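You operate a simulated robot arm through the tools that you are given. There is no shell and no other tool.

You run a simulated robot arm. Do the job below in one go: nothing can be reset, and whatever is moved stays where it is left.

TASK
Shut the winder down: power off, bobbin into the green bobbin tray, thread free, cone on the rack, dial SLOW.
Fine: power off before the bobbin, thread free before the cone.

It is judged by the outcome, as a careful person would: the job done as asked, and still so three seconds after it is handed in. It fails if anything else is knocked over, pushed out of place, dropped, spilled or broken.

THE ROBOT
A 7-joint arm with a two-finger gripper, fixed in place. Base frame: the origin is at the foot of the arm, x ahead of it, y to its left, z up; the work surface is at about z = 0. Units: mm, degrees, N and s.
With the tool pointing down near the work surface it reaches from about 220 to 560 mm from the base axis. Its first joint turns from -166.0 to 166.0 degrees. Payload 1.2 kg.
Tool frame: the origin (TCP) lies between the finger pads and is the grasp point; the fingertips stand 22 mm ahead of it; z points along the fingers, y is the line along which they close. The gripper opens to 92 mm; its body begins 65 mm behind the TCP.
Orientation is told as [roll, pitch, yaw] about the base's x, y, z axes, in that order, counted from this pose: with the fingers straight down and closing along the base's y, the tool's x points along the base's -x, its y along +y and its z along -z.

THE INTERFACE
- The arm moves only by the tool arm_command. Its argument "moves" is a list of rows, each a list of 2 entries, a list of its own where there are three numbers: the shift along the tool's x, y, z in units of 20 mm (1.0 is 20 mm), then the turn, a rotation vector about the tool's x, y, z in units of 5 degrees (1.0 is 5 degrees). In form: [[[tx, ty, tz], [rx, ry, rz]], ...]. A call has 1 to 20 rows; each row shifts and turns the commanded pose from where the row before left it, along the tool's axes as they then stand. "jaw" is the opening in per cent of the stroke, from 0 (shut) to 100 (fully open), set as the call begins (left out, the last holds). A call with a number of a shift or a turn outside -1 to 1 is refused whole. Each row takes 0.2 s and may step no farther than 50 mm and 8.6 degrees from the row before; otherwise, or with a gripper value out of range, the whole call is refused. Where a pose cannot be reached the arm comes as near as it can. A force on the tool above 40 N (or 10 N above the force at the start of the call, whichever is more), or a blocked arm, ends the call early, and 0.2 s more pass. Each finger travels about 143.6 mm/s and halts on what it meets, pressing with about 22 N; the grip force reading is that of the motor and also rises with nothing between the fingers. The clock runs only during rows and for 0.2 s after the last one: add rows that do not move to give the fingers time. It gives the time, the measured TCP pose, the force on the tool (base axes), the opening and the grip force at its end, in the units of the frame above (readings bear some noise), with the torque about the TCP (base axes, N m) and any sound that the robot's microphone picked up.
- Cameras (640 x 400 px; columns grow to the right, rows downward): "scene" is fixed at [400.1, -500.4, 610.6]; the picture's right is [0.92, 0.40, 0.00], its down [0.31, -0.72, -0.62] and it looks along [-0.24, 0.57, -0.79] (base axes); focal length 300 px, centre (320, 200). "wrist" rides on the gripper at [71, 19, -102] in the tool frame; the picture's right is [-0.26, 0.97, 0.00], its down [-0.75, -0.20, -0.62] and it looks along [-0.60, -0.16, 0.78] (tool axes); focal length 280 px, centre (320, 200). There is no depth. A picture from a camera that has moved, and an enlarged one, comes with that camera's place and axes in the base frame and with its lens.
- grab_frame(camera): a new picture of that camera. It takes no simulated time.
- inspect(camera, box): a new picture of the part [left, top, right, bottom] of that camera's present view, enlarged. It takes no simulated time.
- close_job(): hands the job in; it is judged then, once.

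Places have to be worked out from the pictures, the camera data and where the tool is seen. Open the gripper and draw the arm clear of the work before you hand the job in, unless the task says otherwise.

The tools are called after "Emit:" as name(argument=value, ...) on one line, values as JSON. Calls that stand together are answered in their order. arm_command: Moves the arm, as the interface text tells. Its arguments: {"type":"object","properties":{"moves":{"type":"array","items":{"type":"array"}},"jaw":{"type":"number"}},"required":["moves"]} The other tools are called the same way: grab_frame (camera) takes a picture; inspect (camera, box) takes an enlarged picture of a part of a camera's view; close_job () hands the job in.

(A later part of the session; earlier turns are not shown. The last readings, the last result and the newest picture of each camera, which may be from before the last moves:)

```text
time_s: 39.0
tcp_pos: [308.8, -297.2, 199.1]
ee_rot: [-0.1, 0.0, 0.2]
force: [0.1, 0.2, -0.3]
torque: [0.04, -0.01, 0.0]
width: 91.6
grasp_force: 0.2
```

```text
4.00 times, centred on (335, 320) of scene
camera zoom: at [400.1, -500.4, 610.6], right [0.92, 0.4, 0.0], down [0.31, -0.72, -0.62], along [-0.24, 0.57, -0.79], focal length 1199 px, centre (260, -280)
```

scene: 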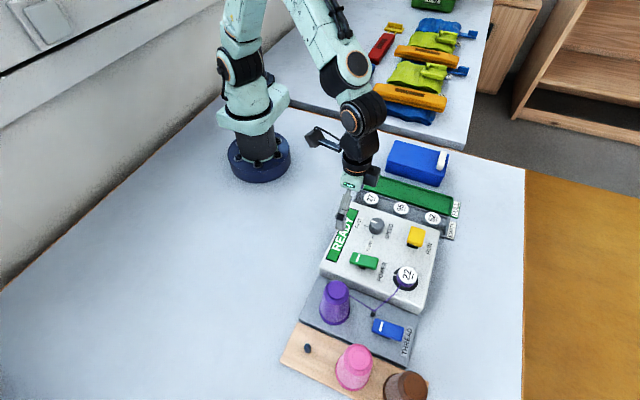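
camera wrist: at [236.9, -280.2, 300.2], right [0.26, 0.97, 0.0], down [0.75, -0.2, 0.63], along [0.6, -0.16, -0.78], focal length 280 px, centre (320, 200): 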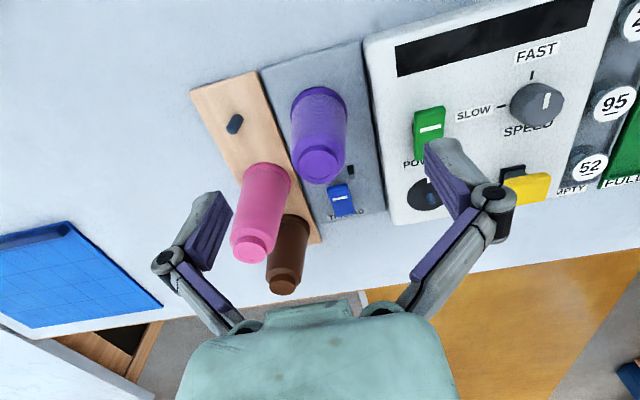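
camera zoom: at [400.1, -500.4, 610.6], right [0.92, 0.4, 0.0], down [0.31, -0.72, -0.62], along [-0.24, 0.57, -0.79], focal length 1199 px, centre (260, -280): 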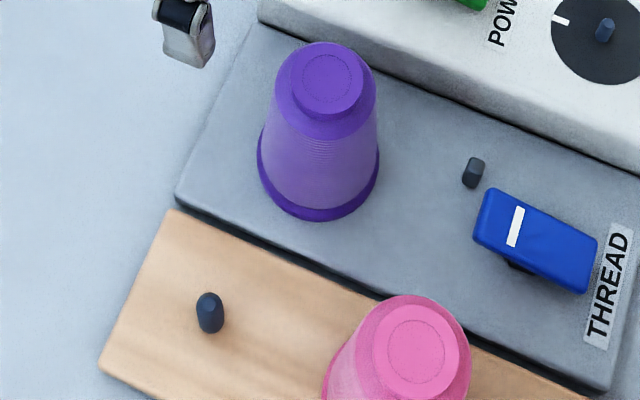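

Cone top centre triangulates to about (352,-309.5,108), with a shoulder of about 45 mm and base flange of about 59 mm. The empty peg is roughly (-21,-86) from the cone. I centre above the cone at z≈150 with the jaw at 80%.

Emit:
arm_command(jaw=82, moves=[[[-0.72, -0.2, 0.4], [0, 0, 0]], [[-0.72, -0.2, 0.4], [0, 0, 0]], [[-0.72, -0.2, 0.7], [0, 0, 0]], [[0, 0, 0.9], [0, 0, 0]], [[0, 0, 0], [0, 0, 0]]])

Emit:
grab_frame(camera="wrist")

Emit:
inspect(camera="scene", box=[290, 220, 400, 340])

```text
time_s: 40.2
tcp_pos: [350.5, -308.5, 149.3]
ee_rot: [0.1, 0.1, 0.2]
force: [-0.1, 0.0, 0.1]
torque: [0.0, 0.01, 0.01]
width: 75.4
grasp_force: 0.1
```

```text
taken
camera wrist: at [279.6, -291.5, 250.8], right [0.26, 0.97, 0.0], down [0.75, -0.2, 0.63], along [0.6, -0.16, -0.78], focal length 280 px, centre (320, 200)
```

wrist: 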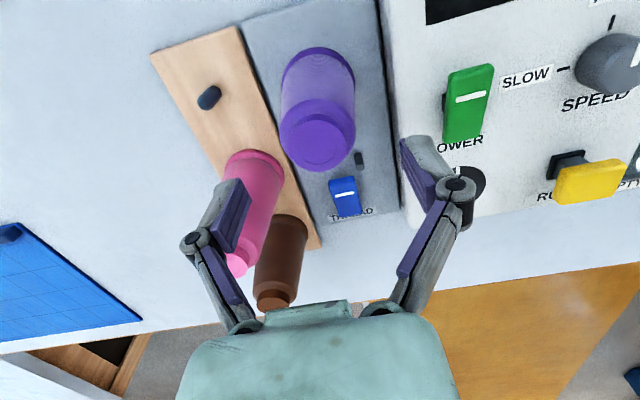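

```text
3.33 times, centred on (345, 280) of scene
camera zoom: at [400.1, -500.4, 610.6], right [0.92, 0.4, 0.0], down [0.31, -0.72, -0.62], along [-0.24, 0.57, -0.79], focal length 999 px, centre (237, -67)
```

zoom: 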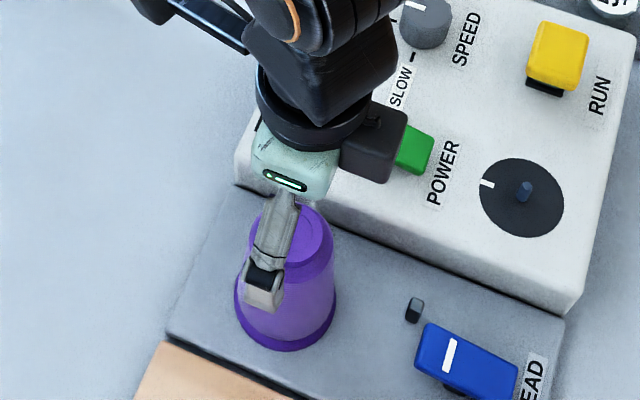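

The cone top sits at about (352.5,-310), centred between the fingers. I descend around its body to TCP z≈76, keeping the tips above the machine panel level.

Emit:
arm_command(moves=[[[0, -0.05, 0.9], [0, 0, 0]], [[0, 0, 0.9], [0, 0, 0]], [[0, 0, 0.9], [0, 0, 0]], [[0, 0, 0.95], [0, 0, 0]], [[0, 0, 0], [0, 0, 0]]])

Emit:
grab_frame(camera="wrist")

Emit:
inspect(camera="scene", box=[290, 220, 400, 340])

```text
time_s: 41.5
tcp_pos: [351.3, -310.5, 77.5]
ee_rot: [-0.1, 0.0, 0.0]
force: [0.0, 0.1, -0.2]
torque: [-0.01, 0.02, 0.0]
width: 75.3
grasp_force: 0.0
```

```text
taken
camera wrist: at [279.1, -292.7, 178.5], right [0.26, 0.97, 0.0], down [0.75, -0.2, 0.63], along [0.6, -0.16, -0.78], focal length 280 px, centre (320, 200)
```

wrist: 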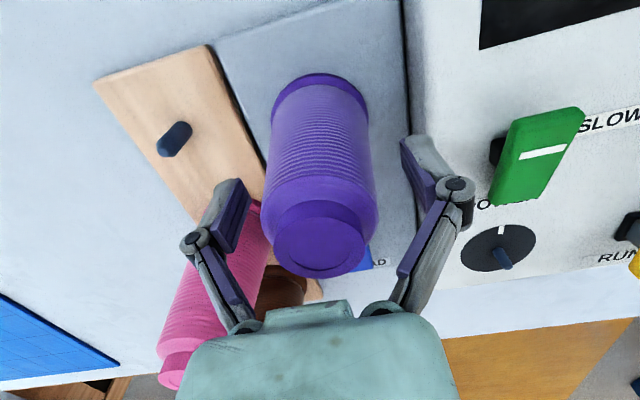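

```text
3.33 times, centred on (345, 280) of scene
camera zoom: at [400.1, -500.4, 610.6], right [0.92, 0.4, 0.0], down [0.31, -0.72, -0.62], along [-0.24, 0.57, -0.79], focal length 999 px, centre (237, -67)
```

zoom: 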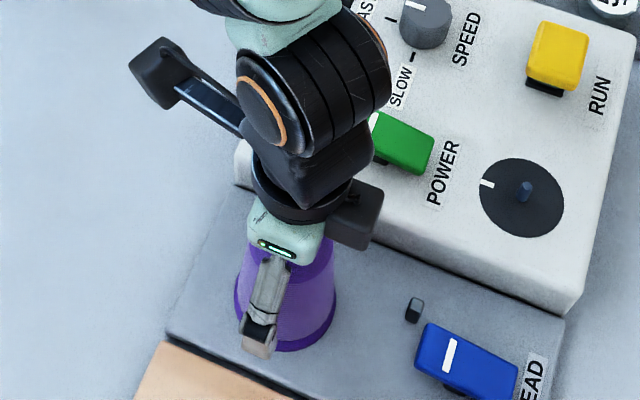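

The cone is centred between the fingers. I close gently and let the grip settle.

Emit:
arm_command(jaw=30, moves=[[[0, 0, 0], [0, 0, 0]], [[0, 0, 0], [0, 0, 0]], [[0, 0, 0], [0, 0, 0]]])

Emit:
grab_frame(camera="wrist")

```text
time_s: 42.2
tcp_pos: [351.4, -311.4, 79.1]
ee_rot: [-0.2, -0.2, 0.2]
force: [-5.0, 5.1, 23.7]
torque: [0.21, 0.16, 0.02]
width: 50.9
grasp_force: 22.4
```

```text
taken
camera wrist: at [279.3, -292.7, 179.5], right [0.26, 0.97, 0.0], down [0.75, -0.2, 0.63], along [0.6, -0.16, -0.78], focal length 280 px, centre (320, 200)
```

wrist: 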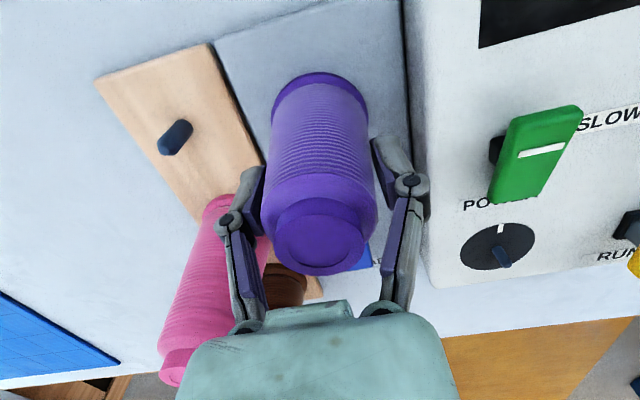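

Grip at 50.9 mm with an upward preload of about 24 N from the linkage. I relieve it with a small lift and watch whether the cone rises.

Emit:
arm_command(jaw=0, moves=[[[0, 0, -0.1], [0, 0, 0]], [[0, 0, -0.1], [0, 0, 0]], [[0, 0, -0.2], [0, 0, 0]], [[0, 0, -0.2], [0, 0, 0]]])

Emit:
grab_frame(camera="wrist")

Emit:
inspect(camera="scene", box=[290, 220, 400, 340])

```text
time_s: 43.2
tcp_pos: [350.5, -310.6, 88.7]
ee_rot: [0.0, 0.0, 0.1]
force: [0.3, -0.4, -1.6]
torque: [0.0, 0.01, -0.02]
width: 50.9
grasp_force: 21.4
```

```text
taken
camera wrist: at [279.7, -292.5, 190.8], right [0.26, 0.97, 0.0], down [0.75, -0.2, 0.62], along [0.6, -0.16, -0.78], focal length 280 px, centre (320, 200)
```

wrist: 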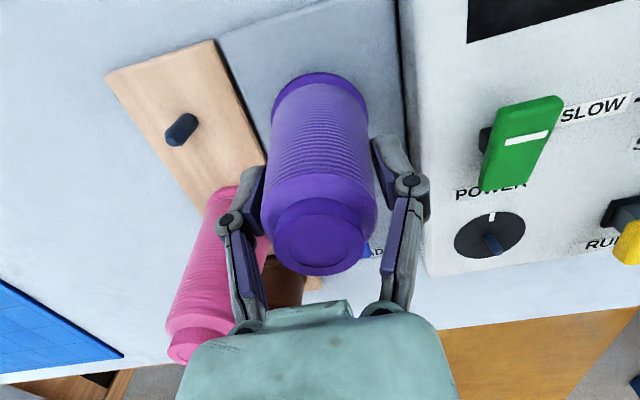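

```text
3.33 times, centred on (345, 280) of scene
camera zoom: at [400.1, -500.4, 610.6], right [0.92, 0.4, 0.0], down [0.31, -0.72, -0.62], along [-0.24, 0.57, -0.79], focal length 999 px, centre (237, -67)
```

zoom: 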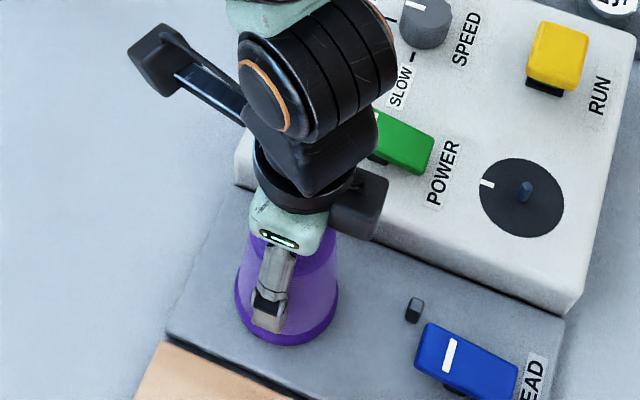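

The cone rises with the gripper, with a load of about 1.6 N. I keep lifting until it is clear of its peg.

Emit:
arm_command(moves=[[[0, 0, -0.4], [0, 0, 0]], [[0, 0, -0.5], [0, 0, 0]], [[0, 0, -0.6], [0, 0, 0]], [[0, 0, -0.8], [0, 0, 0]], [[0, 0, -0.8], [0, 0, 0]], [[0, 0, 0], [0, 0, 0]]])

Emit:
grab_frame(camera="wrist")

Emit:
inspect(camera="scene", box=[270, 220, 420, 390])

```text
time_s: 44.6
tcp_pos: [350.8, -312.1, 152.7]
ee_rot: [-0.1, 0.0, 0.2]
force: [-0.3, 0.4, -0.9]
torque: [0.01, 0.0, -0.01]
width: 51.1
grasp_force: 22.0
```

```text
taken
camera wrist: at [279.8, -293.2, 253.2], right [0.26, 0.97, 0.0], down [0.75, -0.2, 0.63], along [0.6, -0.16, -0.78], focal length 280 px, centre (320, 200)
```

wrist: 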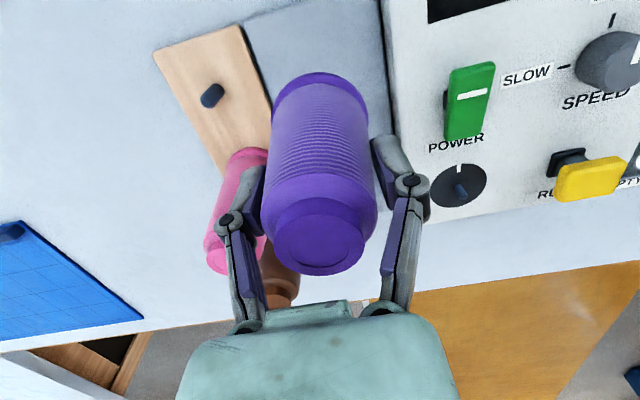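

```text
2.35 times, centred on (345, 305) of scene
camera zoom: at [400.1, -500.4, 610.6], right [0.92, 0.4, 0.0], down [0.31, -0.72, -0.62], along [-0.24, 0.57, -0.79], focal length 706 px, centre (261, -47)
```

zoom: 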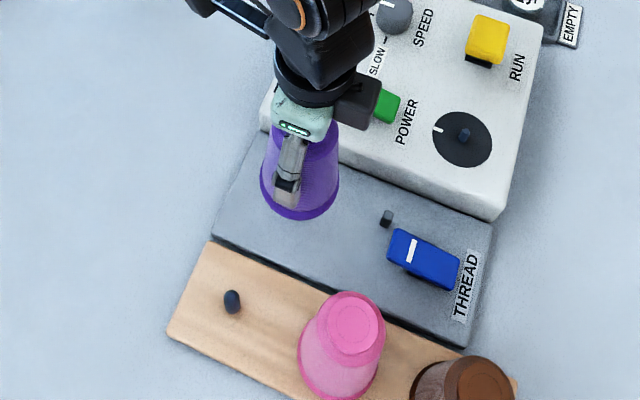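

The cone is clear and hanging straight. I move it partway toward the empty peg, to about (331,-345), staying away from the pink cone, to get a closer look at the peg.

Emit:
arm_command(moves=[[[0.5, -0.8, 0], [0, 0, 0]], [[0.5, -0.8, 0], [0, 0, 0]], [[0, 0, 0], [0, 0, 0]], [[0, 0, 0], [0, 0, 0]]])

Emit:
inspect(camera="wrist", box=[200, 20, 400, 180])

Emit:
inspect(camera="scene", box=[290, 270, 370, 370])

```text
time_s: 45.6
tcp_pos: [331.9, -343.2, 152.4]
ee_rot: [-0.1, 0.0, 0.2]
force: [1.9, 0.0, -2.1]
torque: [0.02, -0.01, 0.02]
width: 50.9
grasp_force: 22.3
```

```text
2.50 times, centred on (300, 100) of wrist
camera zoom: at [260.1, -324.9, 253.2], right [0.26, 0.97, 0.0], down [0.75, -0.2, 0.63], along [0.6, -0.16, -0.78], focal length 701 px, centre (370, 450)
```

zoom: 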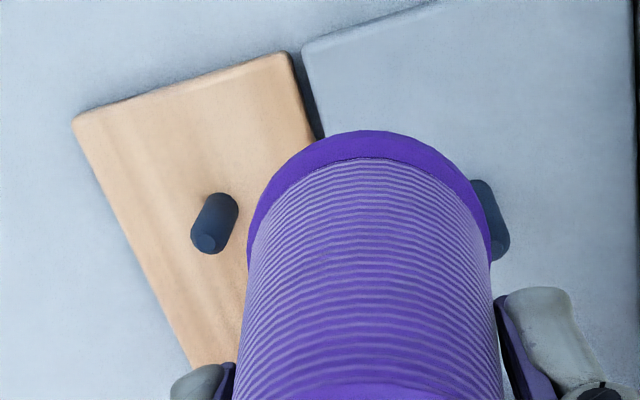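

```text
4.00 times, centred on (330, 320) of scene
camera zoom: at [400.1, -500.4, 610.6], right [0.92, 0.4, 0.0], down [0.31, -0.72, -0.62], along [-0.24, 0.57, -0.79], focal length 1199 px, centre (280, -280)
```

zoom: 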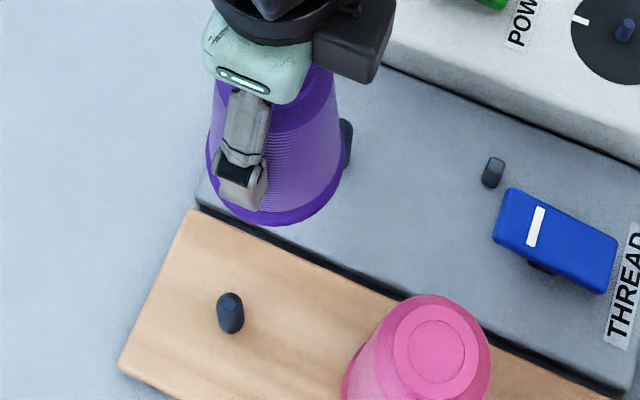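

Both pegs will be useful: the displacement between the plate peg (original seat) and the rack peg tells me exactly how far to move. I shift the cone aside to (300,-335) so both pegs are visible.

Emit:
arm_command(moves=[[[0.8, 0.2, 0], [0, 0, 0]], [[0.8, 0.2, 0], [0, 0, 0]], [[0, 0, 0], [0, 0, 0]], [[0, 0, 0], [0, 0, 0]]])

Emit:
grab_frame(camera="wrist")

Emit:
inspect(camera="scene", box=[290, 260, 390, 370])

```text
time_s: 46.6
tcp_pos: [299.6, -334.8, 151.1]
ee_rot: [-0.1, 0.0, 0.2]
force: [0.1, 0.3, -1.9]
torque: [-0.03, -0.01, 0.01]
width: 50.6
grasp_force: 22.2
```

```text
taken
camera wrist: at [227.9, -316.6, 252.6], right [0.26, 0.97, 0.0], down [0.75, -0.2, 0.63], along [0.6, -0.16, -0.78], focal length 280 px, centre (320, 200)
```

wrist: 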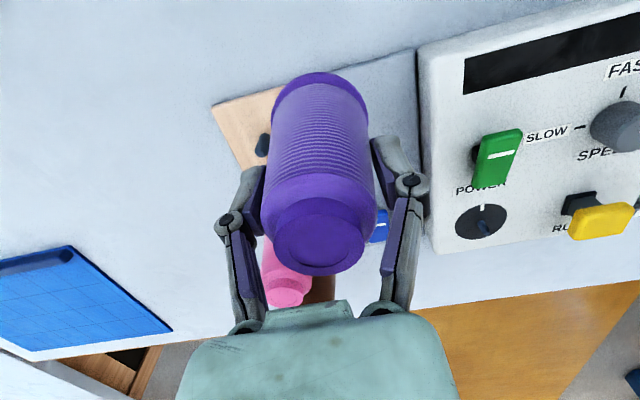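

```text
3.64 times, centred on (340, 315) of scene
camera zoom: at [400.1, -500.4, 610.6], right [0.92, 0.4, 0.0], down [0.31, -0.72, -0.62], along [-0.24, 0.57, -0.79], focal length 1090 px, centre (247, -218)
```

zoom: 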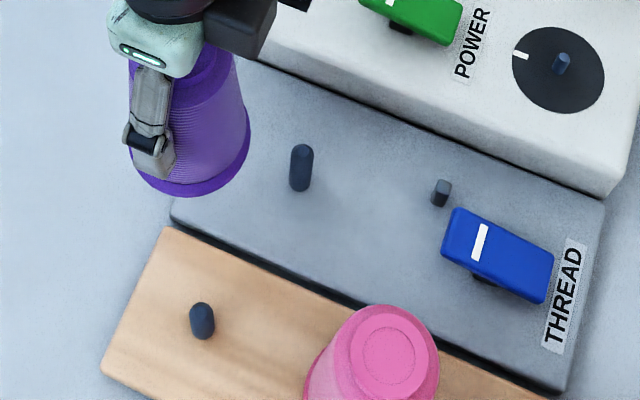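

I can see both pegs in the scene view; the plate peg is taller than the rack peg. I zoom in on each for precise measurement.

Emit:
inspect(camera="scene", box=[325, 290, 355, 318])

Emit:
inspect(camera="scene", box=[290, 330, 340, 375])

Emit:
inspect(camera="scene", box=[300, 250, 350, 320])

```text
14.29 times, centred on (340, 304) of scene
camera zoom: at [400.1, -500.4, 610.6], right [0.92, 0.4, 0.0], down [0.31, -0.72, -0.62], along [-0.24, 0.57, -0.79], focal length 4283 px, centre (34, -1286)
```

zoom: 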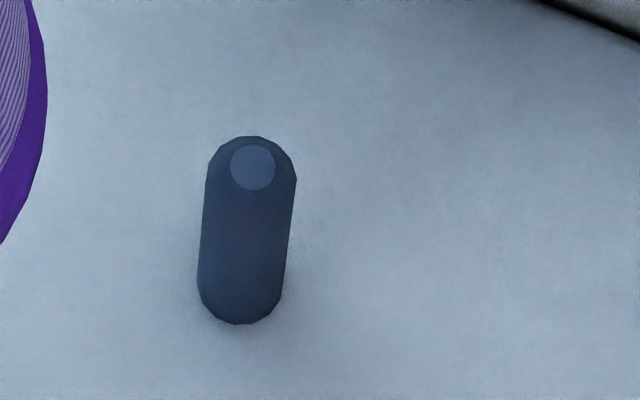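

```text
8.89 times, centred on (315, 352) of scene
camera zoom: at [400.1, -500.4, 610.6], right [0.92, 0.4, 0.0], down [0.31, -0.72, -0.62], along [-0.24, 0.57, -0.79], focal length 2665 px, centre (364, -1156)
```

zoom: 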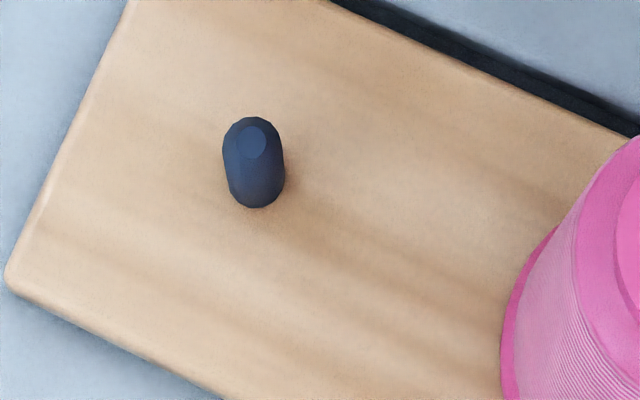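

```text
5.71 times, centred on (325, 285) of scene
camera zoom: at [400.1, -500.4, 610.6], right [0.92, 0.4, 0.0], down [0.31, -0.72, -0.62], along [-0.24, 0.57, -0.79], focal length 1713 px, centre (291, -286)
```

zoom: 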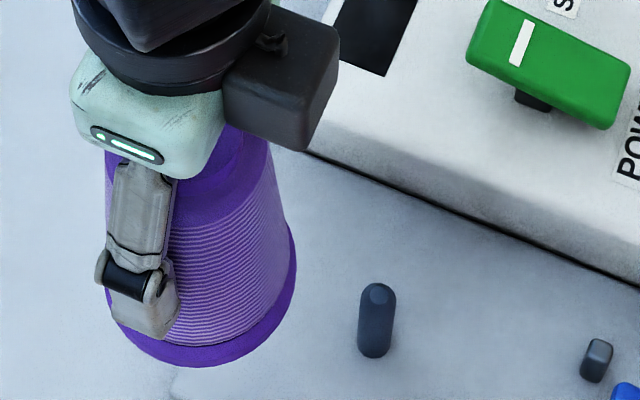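

Both pegs are roughly 11–12 mm in diameter; the scene view puts the plate peg at (349.8,-312.7) and the rack peg at (332.4,-398.6). To cross-check with the wrist camera, I raise the cone above all other cones and position so both pegs show ahead of it.

Emit:
arm_command(moves=[[[0, 0, -0.8], [0, 0, 0]], [[0, 0, -0.8], [0, 0, 0]], [[-0.8, -0.2, 0], [0, 0, 0]], [[-0.8, -0.2, 0], [0, 0, 0]], [[-0.8, -0.2, 0], [0, 0, 0]], [[-0.8, -0.15, 0], [0, 0, 0]], [[0, 0, 0], [0, 0, 0]], [[0, 0, 0], [0, 0, 0]]])

Emit:
grab_frame(camera="wrist")

```text
time_s: 48.5
tcp_pos: [362.5, -349.4, 184.6]
ee_rot: [0.1, 0.0, 0.2]
force: [-0.3, -0.4, -2.0]
torque: [0.01, -0.02, 0.02]
width: 50.7
grasp_force: 21.9
```

```text
taken
camera wrist: at [291.8, -331.5, 285.6], right [0.26, 0.97, 0.0], down [0.75, -0.2, 0.63], along [0.6, -0.16, -0.78], focal length 280 px, centre (320, 200)
```

wrist: 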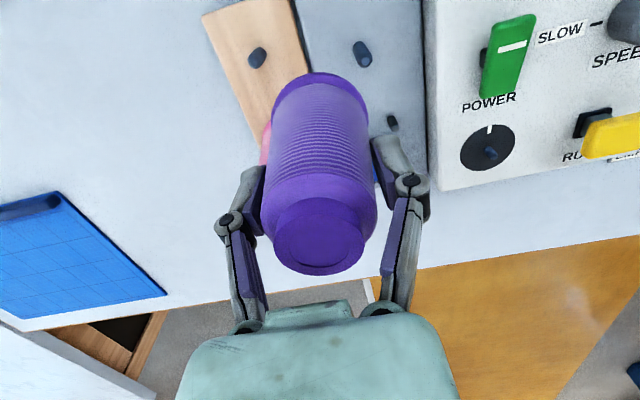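

Both pegs are visible. I zoom in on them.

Emit:
inspect(camera="wrist", box=[230, 25, 390, 85])

Emit:
inspect(camera="wrist", box=[240, 40, 275, 75])

Emit:
inspect(camera="wrist", box=[345, 35, 380, 70])

Emit:
inspect(camera="scene", box=[290, 250, 400, 375])

```text
4.00 times, centred on (310, 55) of wrist
camera zoom: at [291.8, -331.5, 285.6], right [0.26, 0.97, 0.0], down [0.75, -0.2, 0.63], along [0.6, -0.16, -0.78], focal length 1122 px, centre (360, 780)
```

zoom: 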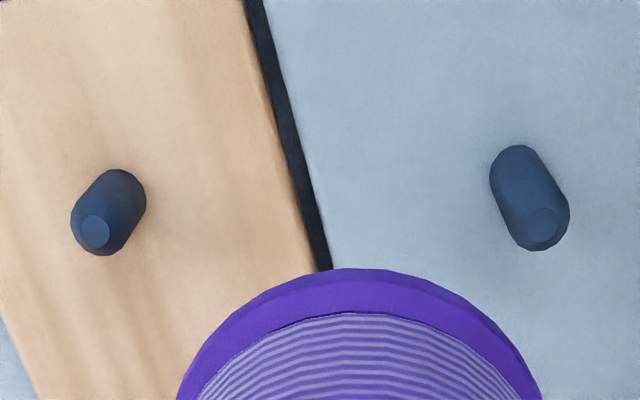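

```text
11.43 times, centred on (258, 58) of wrist
camera zoom: at [291.8, -331.5, 285.6], right [0.26, 0.97, 0.0], down [0.75, -0.2, 0.63], along [0.6, -0.16, -0.78], focal length 3204 px, centre (1034, 1829)
```

zoom: 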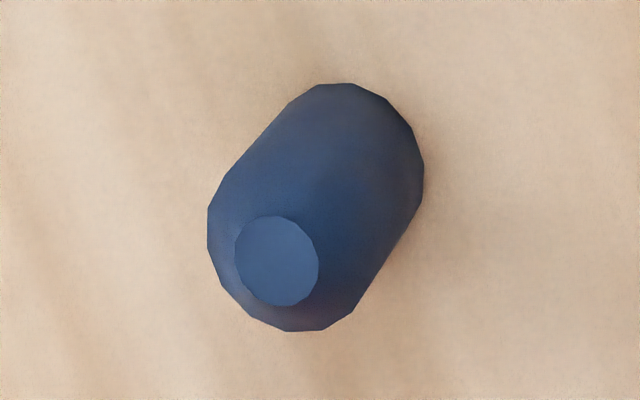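

```text
11.43 times, centred on (362, 52) of wrist
camera zoom: at [291.8, -331.5, 285.6], right [0.26, 0.97, 0.0], down [0.75, -0.2, 0.63], along [0.6, -0.16, -0.78], focal length 3204 px, centre (-166, 1886)
```

zoom: 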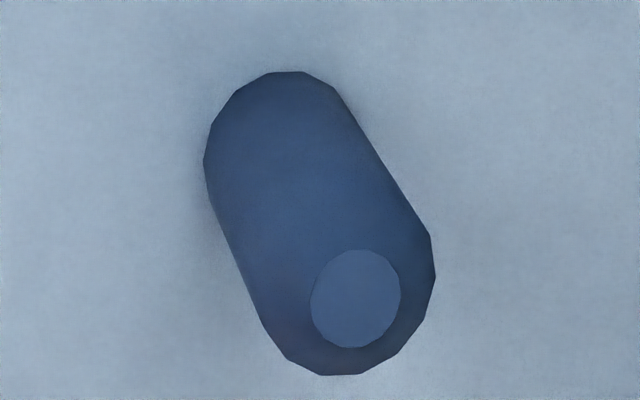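

```text
3.20 times, centred on (345, 312) of scene
camera zoom: at [400.1, -500.4, 610.6], right [0.92, 0.4, 0.0], down [0.31, -0.72, -0.62], along [-0.24, 0.57, -0.79], focal length 959 px, centre (240, -160)
```

zoom: 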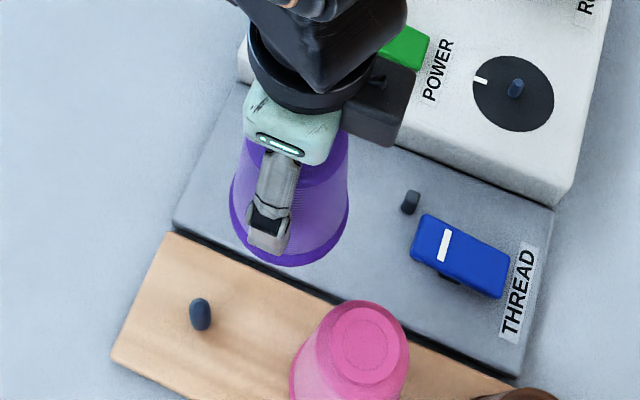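

Both cameras agree: rack peg minus plate peg is about (-17.7,-85.6), and the cone sits about 2 mm behind the TCP, so the target TCP is (333.4,-396.6). I move there at height, then lower to just above the peg.

Emit:
arm_command(moves=[[[0.495, -0.777, 0], [0, 0, 0]], [[0.495, -0.777, 0], [0, 0, 0]], [[0.495, -0.777, 0], [0, 0, 0]], [[0, 0, 0.8], [0, 0, 0]], [[0, 0, 0.8], [0, 0, 0]], [[0, 0, 0.8], [0, 0, 0]], [[0, 0, 0.7], [0, 0, 0]], [[0, 0, 0], [0, 0, 0]]])

Emit:
grab_frame(camera="wrist")

Emit:
inspect(camera="scene", box=[270, 270, 380, 390])

```text
time_s: 50.2
tcp_pos: [333.1, -396.8, 120.6]
ee_rot: [-0.1, 0.1, 0.1]
force: [-0.2, 0.4, -1.5]
torque: [-0.02, 0.01, 0.02]
width: 50.8
grasp_force: 21.9
```

```text
taken
camera wrist: at [262.0, -379.0, 222.0], right [0.26, 0.97, 0.0], down [0.75, -0.2, 0.63], along [0.6, -0.16, -0.78], focal length 280 px, centre (320, 200)
```

wrist: 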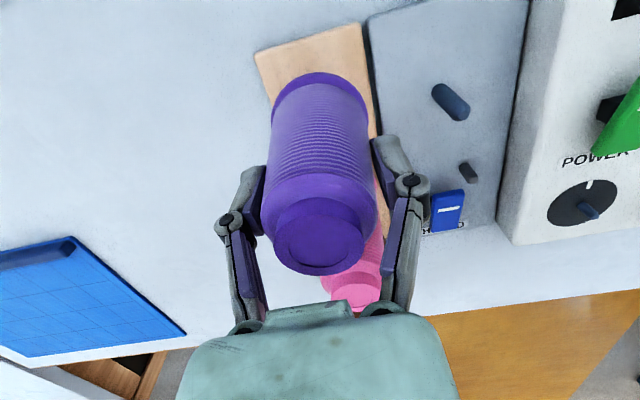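

```text
3.33 times, centred on (325, 330) of scene
camera zoom: at [400.1, -500.4, 610.6], right [0.92, 0.4, 0.0], down [0.31, -0.72, -0.62], along [-0.24, 0.57, -0.79], focal length 999 px, centre (303, -233)
```

zoom: 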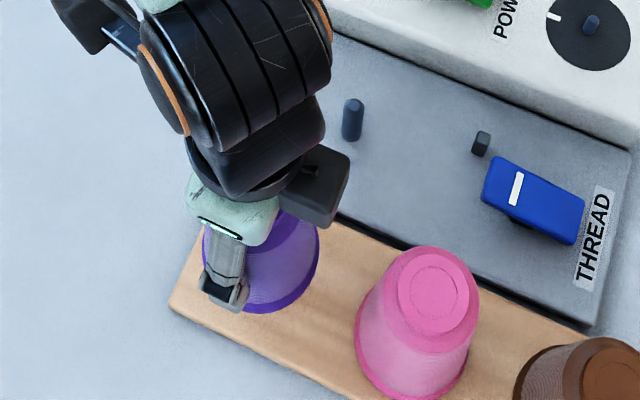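

Positioned at (333,-397,121). I lower in small steps, watching the force for any contact with the peg.

Emit:
arm_command(moves=[[[0, 0, 0.2], [0, 0, 0]], [[0, 0, 0.2], [0, 0, 0]], [[0, 0, 0.2], [0, 0, 0]], [[0, 0, 0], [0, 0, 0]]])

```text
time_s: 51.2
tcp_pos: [333.7, -396.3, 109.0]
ee_rot: [-0.1, 0.0, 0.1]
force: [-0.6, -0.1, -1.7]
torque: [0.05, 0.01, 0.02]
width: 50.9
grasp_force: 22.3
```

No contact at z≈109. I continue downward in 4 mm steps.

Emit:
arm_command(moves=[[[0, 0, 0.2], [0, 0, 0]], [[0, 0, 0.2], [0, 0, 0]], [[0, 0, 0.2], [0, 0, 0]], [[0, 0, 0], [0, 0, 0]]])

```text
time_s: 52.2
tcp_pos: [334.9, -397.1, 97.0]
ee_rot: [-0.1, 0.0, 0.1]
force: [-0.2, 0.2, -1.9]
torque: [0.0, -0.01, 0.02]
width: 50.9
grasp_force: 21.6
```

The cone base is now below the peg's top with no contact force, so the peg has entered the bore. I continue down toward the rack surface.

Emit:
arm_command(moves=[[[0, 0, 0.2], [0, 0, 0]], [[0, 0, 0.2], [0, 0, 0]], [[0, 0, 0.1], [0, 0, 0]], [[0, 0, 0], [0, 0, 0]]])

Emit:
inspect(camera="scene", box=[270, 270, 380, 390])

```text
time_s: 53.2
tcp_pos: [333.6, -396.7, 86.9]
ee_rot: [-0.1, 0.1, 0.1]
force: [-0.7, 0.5, -1.9]
torque: [0.0, 0.0, 0.0]
width: 51.0
grasp_force: 22.2
```

```text
3.33 times, centred on (325, 330) of scene
camera zoom: at [400.1, -500.4, 610.6], right [0.92, 0.4, 0.0], down [0.31, -0.72, -0.62], along [-0.24, 0.57, -0.79], focal length 999 px, centre (303, -233)
```

zoom: 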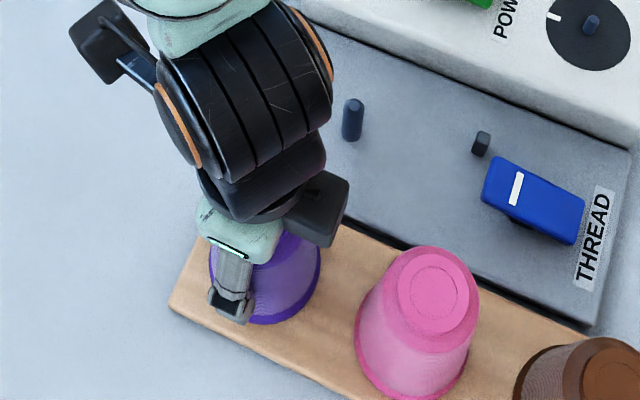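

Still free at z≈87. I go down in 1–2 mm steps until the base touches the rack.

Emit:
arm_command(moves=[[[0, 0, 0.1], [0, 0, 0]], [[0, 0, 0.1], [0, 0, 0]], [[0, 0, 0.05], [0, 0, 0]]])

```text
time_s: 54.0
tcp_pos: [333.6, -397.4, 82.6]
ee_rot: [-0.2, 0.0, 0.1]
force: [0.0, 0.6, -1.7]
torque: [-0.01, 0.0, 0.01]
width: 50.9
grasp_force: 22.2
```

Emit:
arm_command(moves=[[[0, 0, 0.06], [0, 0, 0]], [[0, 0, 0.06], [0, 0, 0]], [[0, 0, 0.06], [0, 0, 0]]])

```text
time_s: 54.9
tcp_pos: [333.7, -397.4, 79.7]
ee_rot: [0.0, 0.0, 0.1]
force: [0.3, -0.5, -1.0]
torque: [0.01, -0.01, -0.03]
width: 50.8
grasp_force: 22.0
```

Still hanging free at z≈79.7 with force about -1 N, so the rack surface is slightly lower. I continue in 1 mm steps.

Emit:
arm_command(moves=[[[0, 0, 0.06], [0, 0, 0]], [[0, 0, 0.06], [0, 0, 0]], [[0, 0, 0.06], [0, 0, 0]]])

Emit:
inspect(camera="scene", box=[290, 310, 370, 380])

```text
time_s: 55.6
tcp_pos: [334.0, -397.0, 76.7]
ee_rot: [-0.2, 0.0, 0.1]
force: [-4.7, 4.0, 9.8]
torque: [0.11, 0.02, 0.05]
width: 51.0
grasp_force: 21.7
```

```text
5.71 times, centred on (330, 345) of scene
camera zoom: at [400.1, -500.4, 610.6], right [0.92, 0.4, 0.0], down [0.31, -0.72, -0.62], along [-0.24, 0.57, -0.79], focal length 1713 px, centre (263, -629)
```

zoom: 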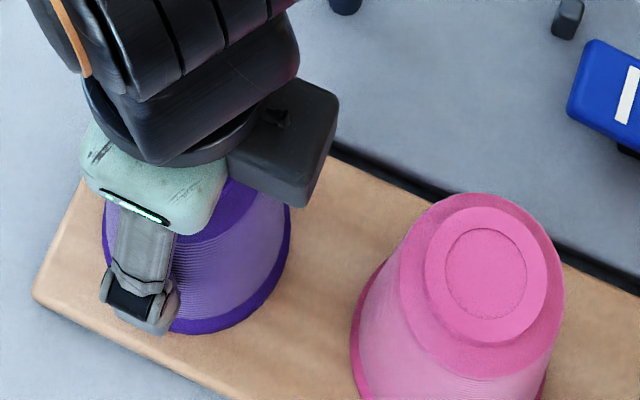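

Contact about 10 N, with the same force pattern as when it was seated before, so the cone stands on the rack. I open the fingers and rise straight up.

Emit:
arm_command(jaw=80, moves=[[[0, 0, 0], [0, 0, 0]], [[0, 0, 0], [0, 0, 0]], [[0, 0, 0], [0, 0, 0]]])

Emit:
grab_frame(camera="wrist")

Emit:
inspect(camera="scene", box=[290, 310, 370, 380])

```text
time_s: 56.5
tcp_pos: [333.6, -396.3, 75.8]
ee_rot: [-0.1, 0.0, 0.1]
force: [0.6, -0.4, 0.1]
torque: [0.0, 0.02, 0.01]
width: 73.7
grasp_force: 0.1
```

```text
taken
camera wrist: at [262.7, -378.2, 177.2], right [0.26, 0.97, 0.0], down [0.75, -0.2, 0.63], along [0.6, -0.16, -0.78], focal length 280 px, centre (320, 200)
```

wrist: 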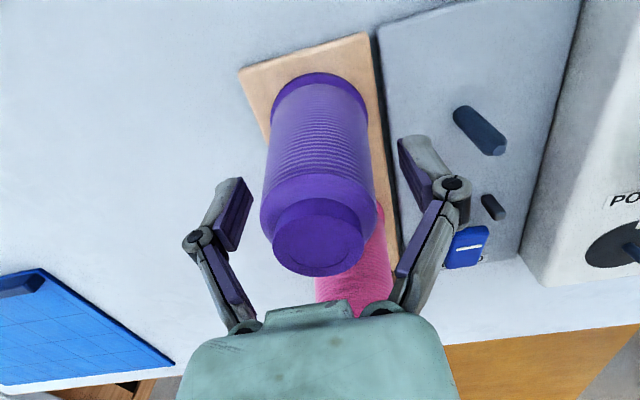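

```text
5.71 times, centred on (330, 345) of scene
camera zoom: at [400.1, -500.4, 610.6], right [0.92, 0.4, 0.0], down [0.31, -0.72, -0.62], along [-0.24, 0.57, -0.79], focal length 1713 px, centre (263, -629)
```

zoom: 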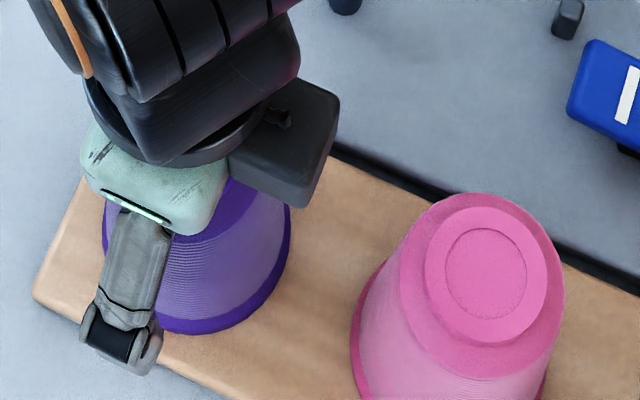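

The cone stands upright and did not move on release. I rise straight up clear of its top.

Emit:
arm_command(moves=[[[0, 0, -0.6], [0, 0, 0]], [[0, 0, -0.9], [0, 0, 0]], [[0, 0, -0.9], [0, 0, 0]], [[0, 0, -0.9], [0, 0, 0]], [[0, 0, -1], [0, 0, 0]], [[0, 0, -1], [0, 0, 0]], [[0, 0, 0], [0, 0, 0]]])

Emit:
grab_frame(camera="wrist")

Emit:
grab_frame(camera="scene")

```text
time_s: 58.0
tcp_pos: [333.4, -394.9, 182.9]
ee_rot: [-0.1, 0.0, 0.0]
force: [0.4, 0.1, 0.5]
torque: [0.0, 0.0, 0.03]
width: 73.5
grasp_force: 0.0
```

```text
taken
camera wrist: at [262.2, -377.2, 283.7], right [0.26, 0.97, 0.0], down [0.75, -0.2, 0.63], along [0.6, -0.16, -0.78], focal length 280 px, centre (320, 200)
```

wrist: 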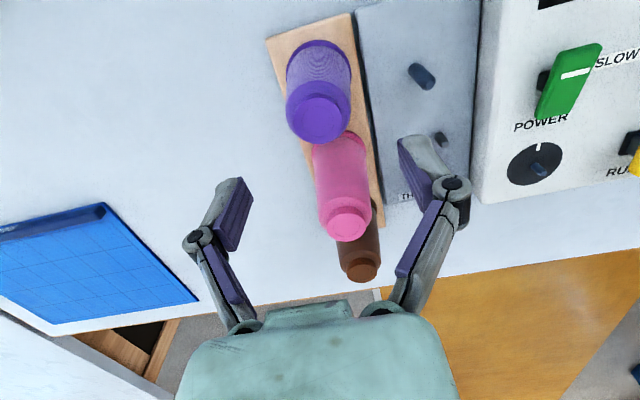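

```text
taken
```

scene: 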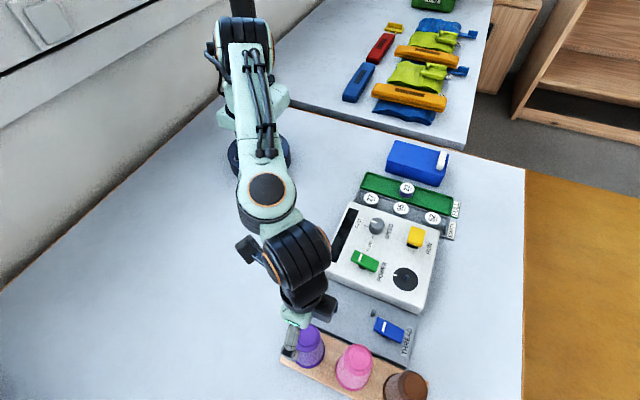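

The purple cone stands on the rack. Now the dial: I travel at height back over the machine to view the speed knob.

Emit:
arm_command(jaw=65, moves=[[[-0.05, 0.98, 0], [0, 0, 0]], [[-0.05, 0.98, 0], [0, 0, 0]], [[-0.05, 0.98, 0], [0, 0, 0]], [[-0.05, 0.98, 0], [0, 0, 0]], [[-0.05, 0.98, 0], [0, 0, 0]], [[-0.05, 0.98, 0], [0, 0, 0]], [[-0.05, 0.98, 0], [0, 0, 0]], [[-0.05, 0.98, 0], [0, 0, 0]], [[-0.05, 0.98, 0], [0, 0, 0]], [[-0.05, 0.98, 0], [0, 0, 0]], [[-0.05, 0.98, 0], [0, 0, 0]], [[-0.05, 0.98, 0], [0, 0, 0]], [[-0.05, 0.98, 0], [0, 0, 0]], [[-0.05, 0.98, 0], [0, 0, 0]], [[0, 0, 0], [0, 0, 0]]])

Emit:
grab_frame(camera="wrist")

Emit:
inspect(camera="scene", box=[275, 290, 435, 400])

```text
time_s: 61.2
tcp_pos: [348.3, -123.5, 181.0]
ee_rot: [-0.1, 0.0, 0.0]
force: [0.7, 0.3, 0.5]
torque: [-0.02, 0.01, -0.02]
width: 59.8
grasp_force: 0.2
```

```text
taken
camera wrist: at [275.7, -104.5, 282.6], right [0.26, 0.97, 0.0], down [0.75, -0.2, 0.63], along [0.6, -0.16, -0.78], focal length 280 px, centre (320, 200)
```

wrist: 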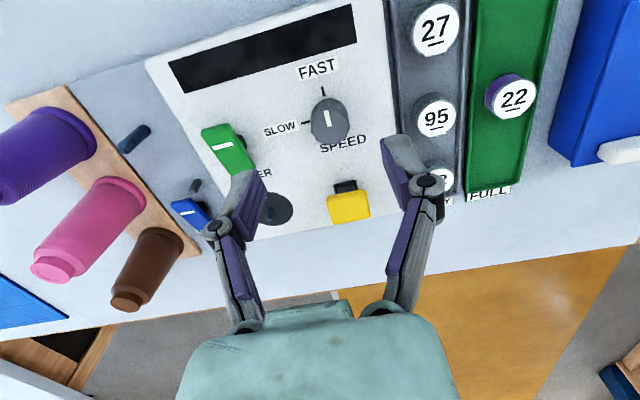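

```text
3.64 times, centred on (355, 345) of scene
camera zoom: at [400.1, -500.4, 610.6], right [0.92, 0.4, 0.0], down [0.31, -0.72, -0.62], along [-0.24, 0.57, -0.79], focal length 1090 px, centre (193, -327)
```

zoom: 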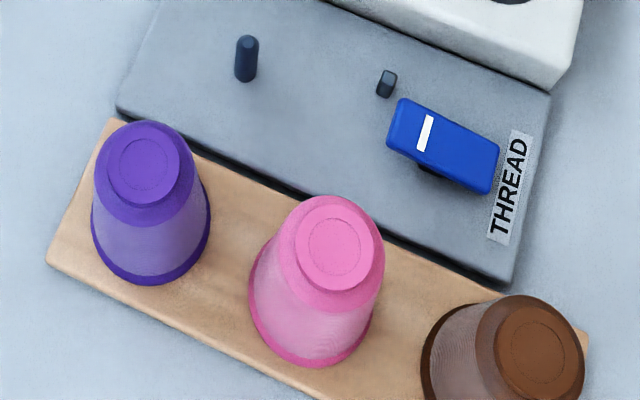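

The purple cone sits squarely on its rack place beside the pink one. I zoom in on the knob from both cameras.

Emit:
inspect(camera="wrist", box=[260, 50, 400, 170])

Emit:
inspect(camera="scene", box=[345, 200, 405, 250])

```text
3.33 times, centred on (330, 110) of wrist
camera zoom: at [275.7, -104.5, 282.6], right [0.26, 0.97, 0.0], down [0.75, -0.2, 0.63], along [0.6, -0.16, -0.78], focal length 935 px, centre (287, 500)
```

zoom: 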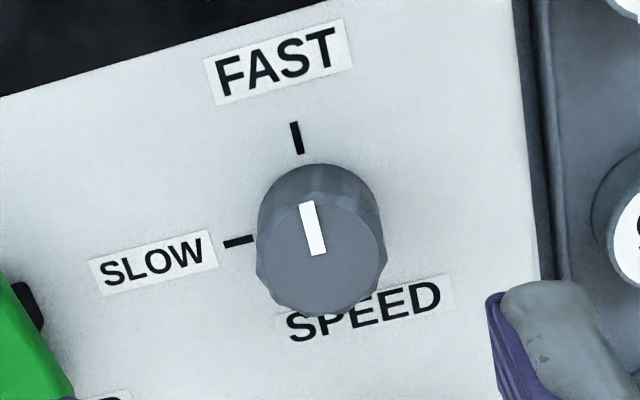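

```text
8.00 times, centred on (375, 225) of scene
camera zoom: at [400.1, -500.4, 610.6], right [0.92, 0.4, 0.0], down [0.31, -0.72, -0.62], along [-0.24, 0.57, -0.79], focal length 2399 px, centre (-120, 0)
```

zoom: 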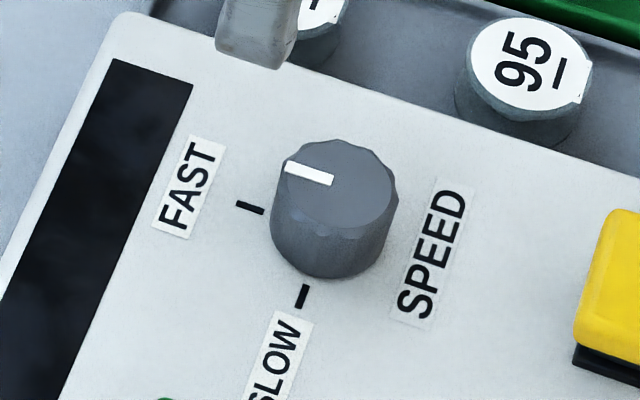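

Knob centre is about (370,-119.5) with its top at z≈69 and about 32 mm across, its mark pointing exactly at FAST. I move above it and lower partway for a centring check.

Emit:
arm_command(moves=[[[-0.55, 0.1, 0.8], [0, 0, 0]], [[-0.535, 0.1, 0.8], [0, 0, 0]], [[0, 0, 0.9], [0, 0, 0]], [[0, 0, 0.9], [0, 0, 0]], [[0, 0, 0.7], [0, 0, 0]], [[0, 0, 0], [0, 0, 0]]])

Emit:
grab_frame(camera="wrist")

Emit:
inspect(camera="scene", box=[335, 180, 425, 260])

```text
time_s: 62.6
tcp_pos: [368.7, -119.9, 99.7]
ee_rot: [0.0, 0.0, 0.1]
force: [0.4, -0.3, -0.3]
torque: [0.01, 0.05, -0.02]
width: 59.7
grasp_force: 0.0
```

```text
taken
camera wrist: at [297.5, -100.7, 200.0], right [0.26, 0.97, 0.0], down [0.75, -0.2, 0.63], along [0.6, -0.16, -0.78], focal length 280 px, centre (320, 200)
```

wrist: 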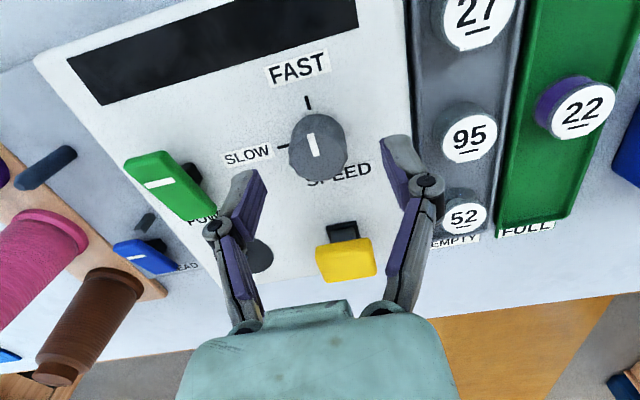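

```text
5.00 times, centred on (380, 220) of scene
camera zoom: at [400.1, -500.4, 610.6], right [0.92, 0.4, 0.0], down [0.31, -0.72, -0.62], along [-0.24, 0.57, -0.79], focal length 1499 px, centre (20, 100)
```

zoom: 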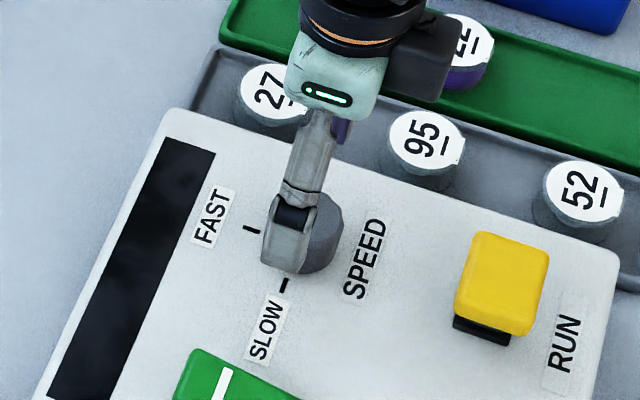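

I zoom in to verify the knob centre relative to the tool axis (column 320).

Emit:
inspect(camera="wrist", box=[270, 90, 370, 200])

```text
3.64 times, centred on (320, 145) of wrist
camera zoom: at [297.5, -100.7, 200.0], right [0.26, 0.97, 0.0], down [0.75, -0.2, 0.63], along [0.6, -0.16, -0.78], focal length 1020 px, centre (320, 400)
```

zoom: 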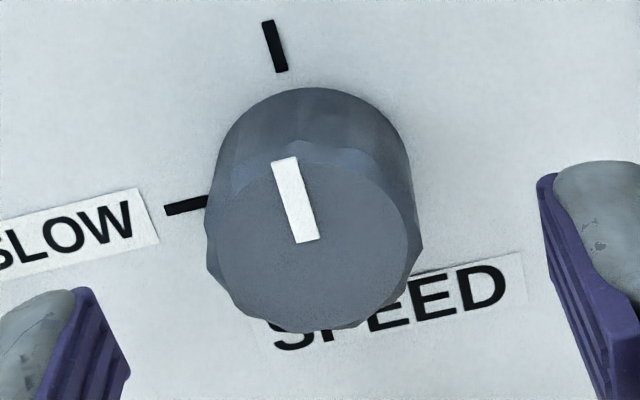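

Knob centre is (369.5,-120.6), within 1 mm of the tool axis. I make a tiny correction and lower to TCP z≈70, the height that was safe over the panel before.

Emit:
arm_command(jaw=58, moves=[[[0, -0.04, 0.5], [0, 0, 0]], [[0, 0, 0.5], [0, 0, 0]], [[0, 0, 0.43], [0, 0, 0]], [[0, 0, 0], [0, 0, 0]]])

Emit:
grab_frame(camera="wrist")

```text
time_s: 63.6
tcp_pos: [367.8, -119.1, 69.5]
ee_rot: [0.1, -0.1, 0.0]
force: [0.5, -0.1, 0.6]
torque: [0.0, -0.02, 0.0]
width: 53.3
grasp_force: 0.0
```

```text
taken
camera wrist: at [296.9, -100.4, 170.7], right [0.26, 0.97, 0.0], down [0.75, -0.2, 0.63], along [0.6, -0.16, -0.78], focal length 280 px, centre (320, 200)
```

wrist: 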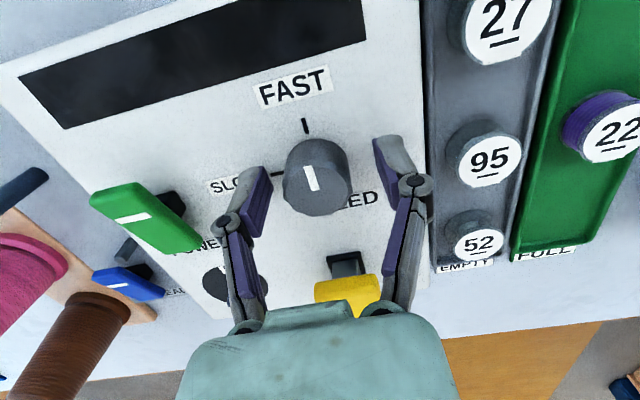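

The knob top is centred on the TCP in the wrist view. I close on the knob.

Emit:
arm_command(jaw=0, moves=[[[0, 0, 0], [0, 0, 0]], [[0, 0, 0], [0, 0, 0]], [[0, 0, 0], [0, 0, 0]]])

```text
time_s: 64.5
tcp_pos: [367.7, -122.1, 70.1]
ee_rot: [-0.3, -0.1, 0.0]
force: [0.1, -17.3, 5.8]
torque: [-0.34, -0.02, -0.04]
width: 31.5
grasp_force: 27.6
```

Gripped at 31.5 mm, but there's a -17 N side force in y: the knob centre is about 2 mm further toward -y. I shift the command to relieve it.

Emit:
arm_command(moves=[[[0, -0.08, 0], [0, 0, 0]], [[0, 0, 0], [0, 0, 0]]])

```text
time_s: 65.0
tcp_pos: [368.1, -121.2, 69.5]
ee_rot: [-0.1, 0.2, 0.1]
force: [-3.0, -13.3, 2.9]
torque: [-0.29, -0.23, -0.07]
width: 31.7
grasp_force: 28.0
```

Emit:
arm_command(moves=[[[0, -0.1, 0], [0, 0, 0]], [[0, 0, 0], [0, 0, 0]]])

```text
time_s: 65.7
tcp_pos: [367.8, -120.7, 70.5]
ee_rot: [0.2, 0.1, 0.3]
force: [-12.2, 1.3, 12.1]
torque: [0.06, 0.09, 0.02]
width: 31.9
grasp_force: 28.3
```

The y side force is gone; there's a small x and z preload. I ease those slightly.

Emit:
arm_command(moves=[[[0.05, 0, -0.04], [0, 0, 0]], [[0, 0, 0], [0, 0, 0]]])

Emit:
inspect(camera="wrist", box=[250, 110, 390, 220])

```text
time_s: 66.2
tcp_pos: [368.4, -120.4, 70.2]
ee_rot: [0.1, 0.0, 0.4]
force: [2.8, 6.2, -26.2]
torque: [0.11, 0.0, 0.02]
width: 31.8
grasp_force: 28.4
```

```text
3.64 times, centred on (320, 165) of wrist
camera zoom: at [297.1, -103.3, 171.6], right [0.26, 0.97, 0.0], down [0.76, -0.2, 0.62], along [0.6, -0.16, -0.78], focal length 1020 px, centre (320, 327)
```

zoom: 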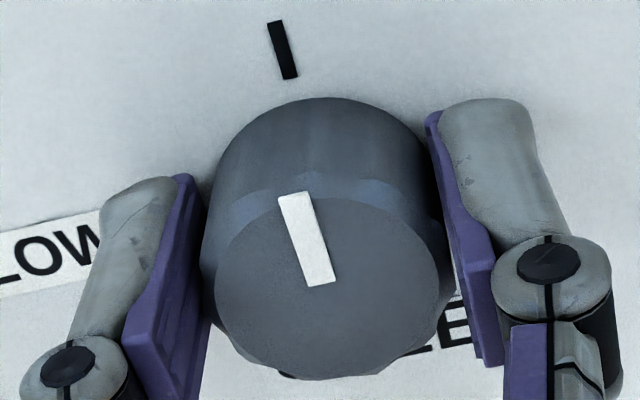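

Contact is stiff, so I lower the command about 0.5 mm to balance, then start turning counter-clockwise (seen from above) toward SLOW in small steps.

Emit:
arm_command(moves=[[[0, 0.02, 0.025], [0, 0, 0]], [[0, 0, 0], [0, 0, -0.5]], [[0, 0, 0], [0, 0, -0.5]], [[0, 0, 0], [0, 0, 0]]])

Emit:
inspect(camera="wrist", box=[250, 110, 390, 220])

```text
time_s: 67.2
tcp_pos: [367.8, -121.2, 70.7]
ee_rot: [0.0, 0.0, 5.2]
force: [4.7, 15.1, -25.2]
torque: [0.16, -0.06, 0.06]
width: 31.8
grasp_force: 27.9
```

```text
3.64 times, centred on (320, 165) of wrist
camera zoom: at [295.6, -109.7, 171.9], right [0.17, 0.99, 0.0], down [0.77, -0.13, 0.62], along [0.62, -0.11, -0.78], focal length 1020 px, centre (320, 327)
```

zoom: 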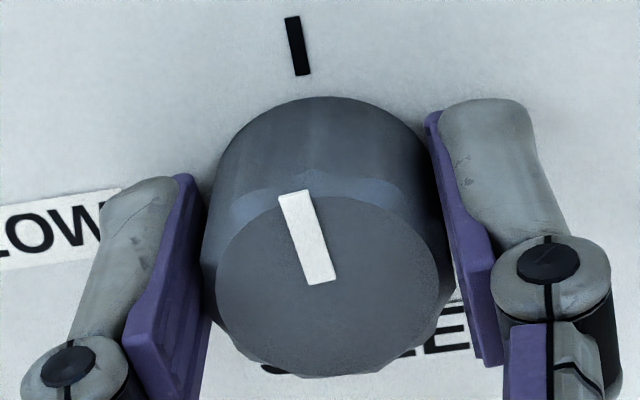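

The knob turns with the gripper: the mark moved with the fingers by about 5°. I lower the command slightly to relieve the pull and keep turning.

Emit:
arm_command(moves=[[[0, 0.04, 0.04], [0, 0, 0]], [[0, 0, 0], [0, 0, -0.6]], [[0, 0, 0], [0, 0, -0.6]], [[0, 0, 0], [0, 0, -0.6]], [[0, 0, 0], [0, 0, 0]]])

```text
time_s: 68.5
tcp_pos: [368.4, -121.2, 70.7]
ee_rot: [-0.3, -0.1, 14.2]
force: [6.5, 8.2, -4.9]
torque: [0.12, 0.07, 0.03]
width: 31.8
grasp_force: 27.8
```

Forces are lower now at yaw 14°. I continue turning in steady steps.

Emit:
arm_command(moves=[[[-0.01, 0.02, 0], [0, 0, 0]], [[0, 0, 0], [0, 0, -0.7]], [[0, 0, 0], [0, 0, -0.7]], [[0, 0, 0], [0, 0, -0.7]], [[0, 0, 0], [0, 0, -0.7]], [[0, 0, 0], [0, 0, -0.7]], [[0, 0, 0], [0, 0, 0]]])

Emit:
inspect(camera="wrist", box=[230, 60, 410, 220])

```text
time_s: 70.0
tcp_pos: [367.3, -122.7, 70.6]
ee_rot: [-0.3, 0.1, 31.6]
force: [11.9, -10.6, 9.8]
torque: [0.02, -0.45, -0.04]
width: 32.0
grasp_force: 28.4
```

```text
2.50 times, centred on (320, 140) of wrist
camera zoom: at [297.5, -143.6, 171.9], right [-0.28, 0.96, 0.0], down [0.75, 0.22, 0.63], along [0.6, 0.17, -0.78], focal length 701 px, centre (320, 350)
```

zoom: 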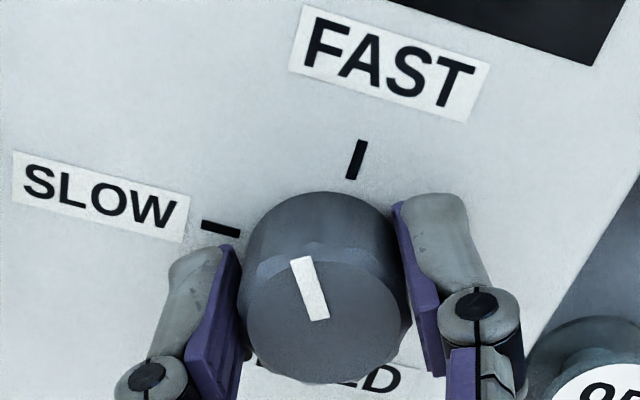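

The knob follows at about 31°. A side force of about 15 N along the finger axis has built up, so I trim that out and keep turning.

Emit:
arm_command(moves=[[[0, -0.06, 0], [0, 0, 0]], [[0, 0, 0], [0, 0, -0.7]], [[0, 0, 0], [0, 0, -0.7]], [[0, -0.02, 0], [0, 0, -0.7]], [[0, 0, 0], [0, 0, -0.7]], [[0, 0, 0], [0, 0, -0.7]], [[0, 0, 0], [0, 0, 0]]])

```text
time_s: 71.7
tcp_pos: [368.8, -124.1, 71.9]
ee_rot: [-0.1, 0.1, 49.2]
force: [10.6, -22.1, 7.1]
torque: [-0.26, -0.36, -0.07]
width: 31.7
grasp_force: 27.9
```

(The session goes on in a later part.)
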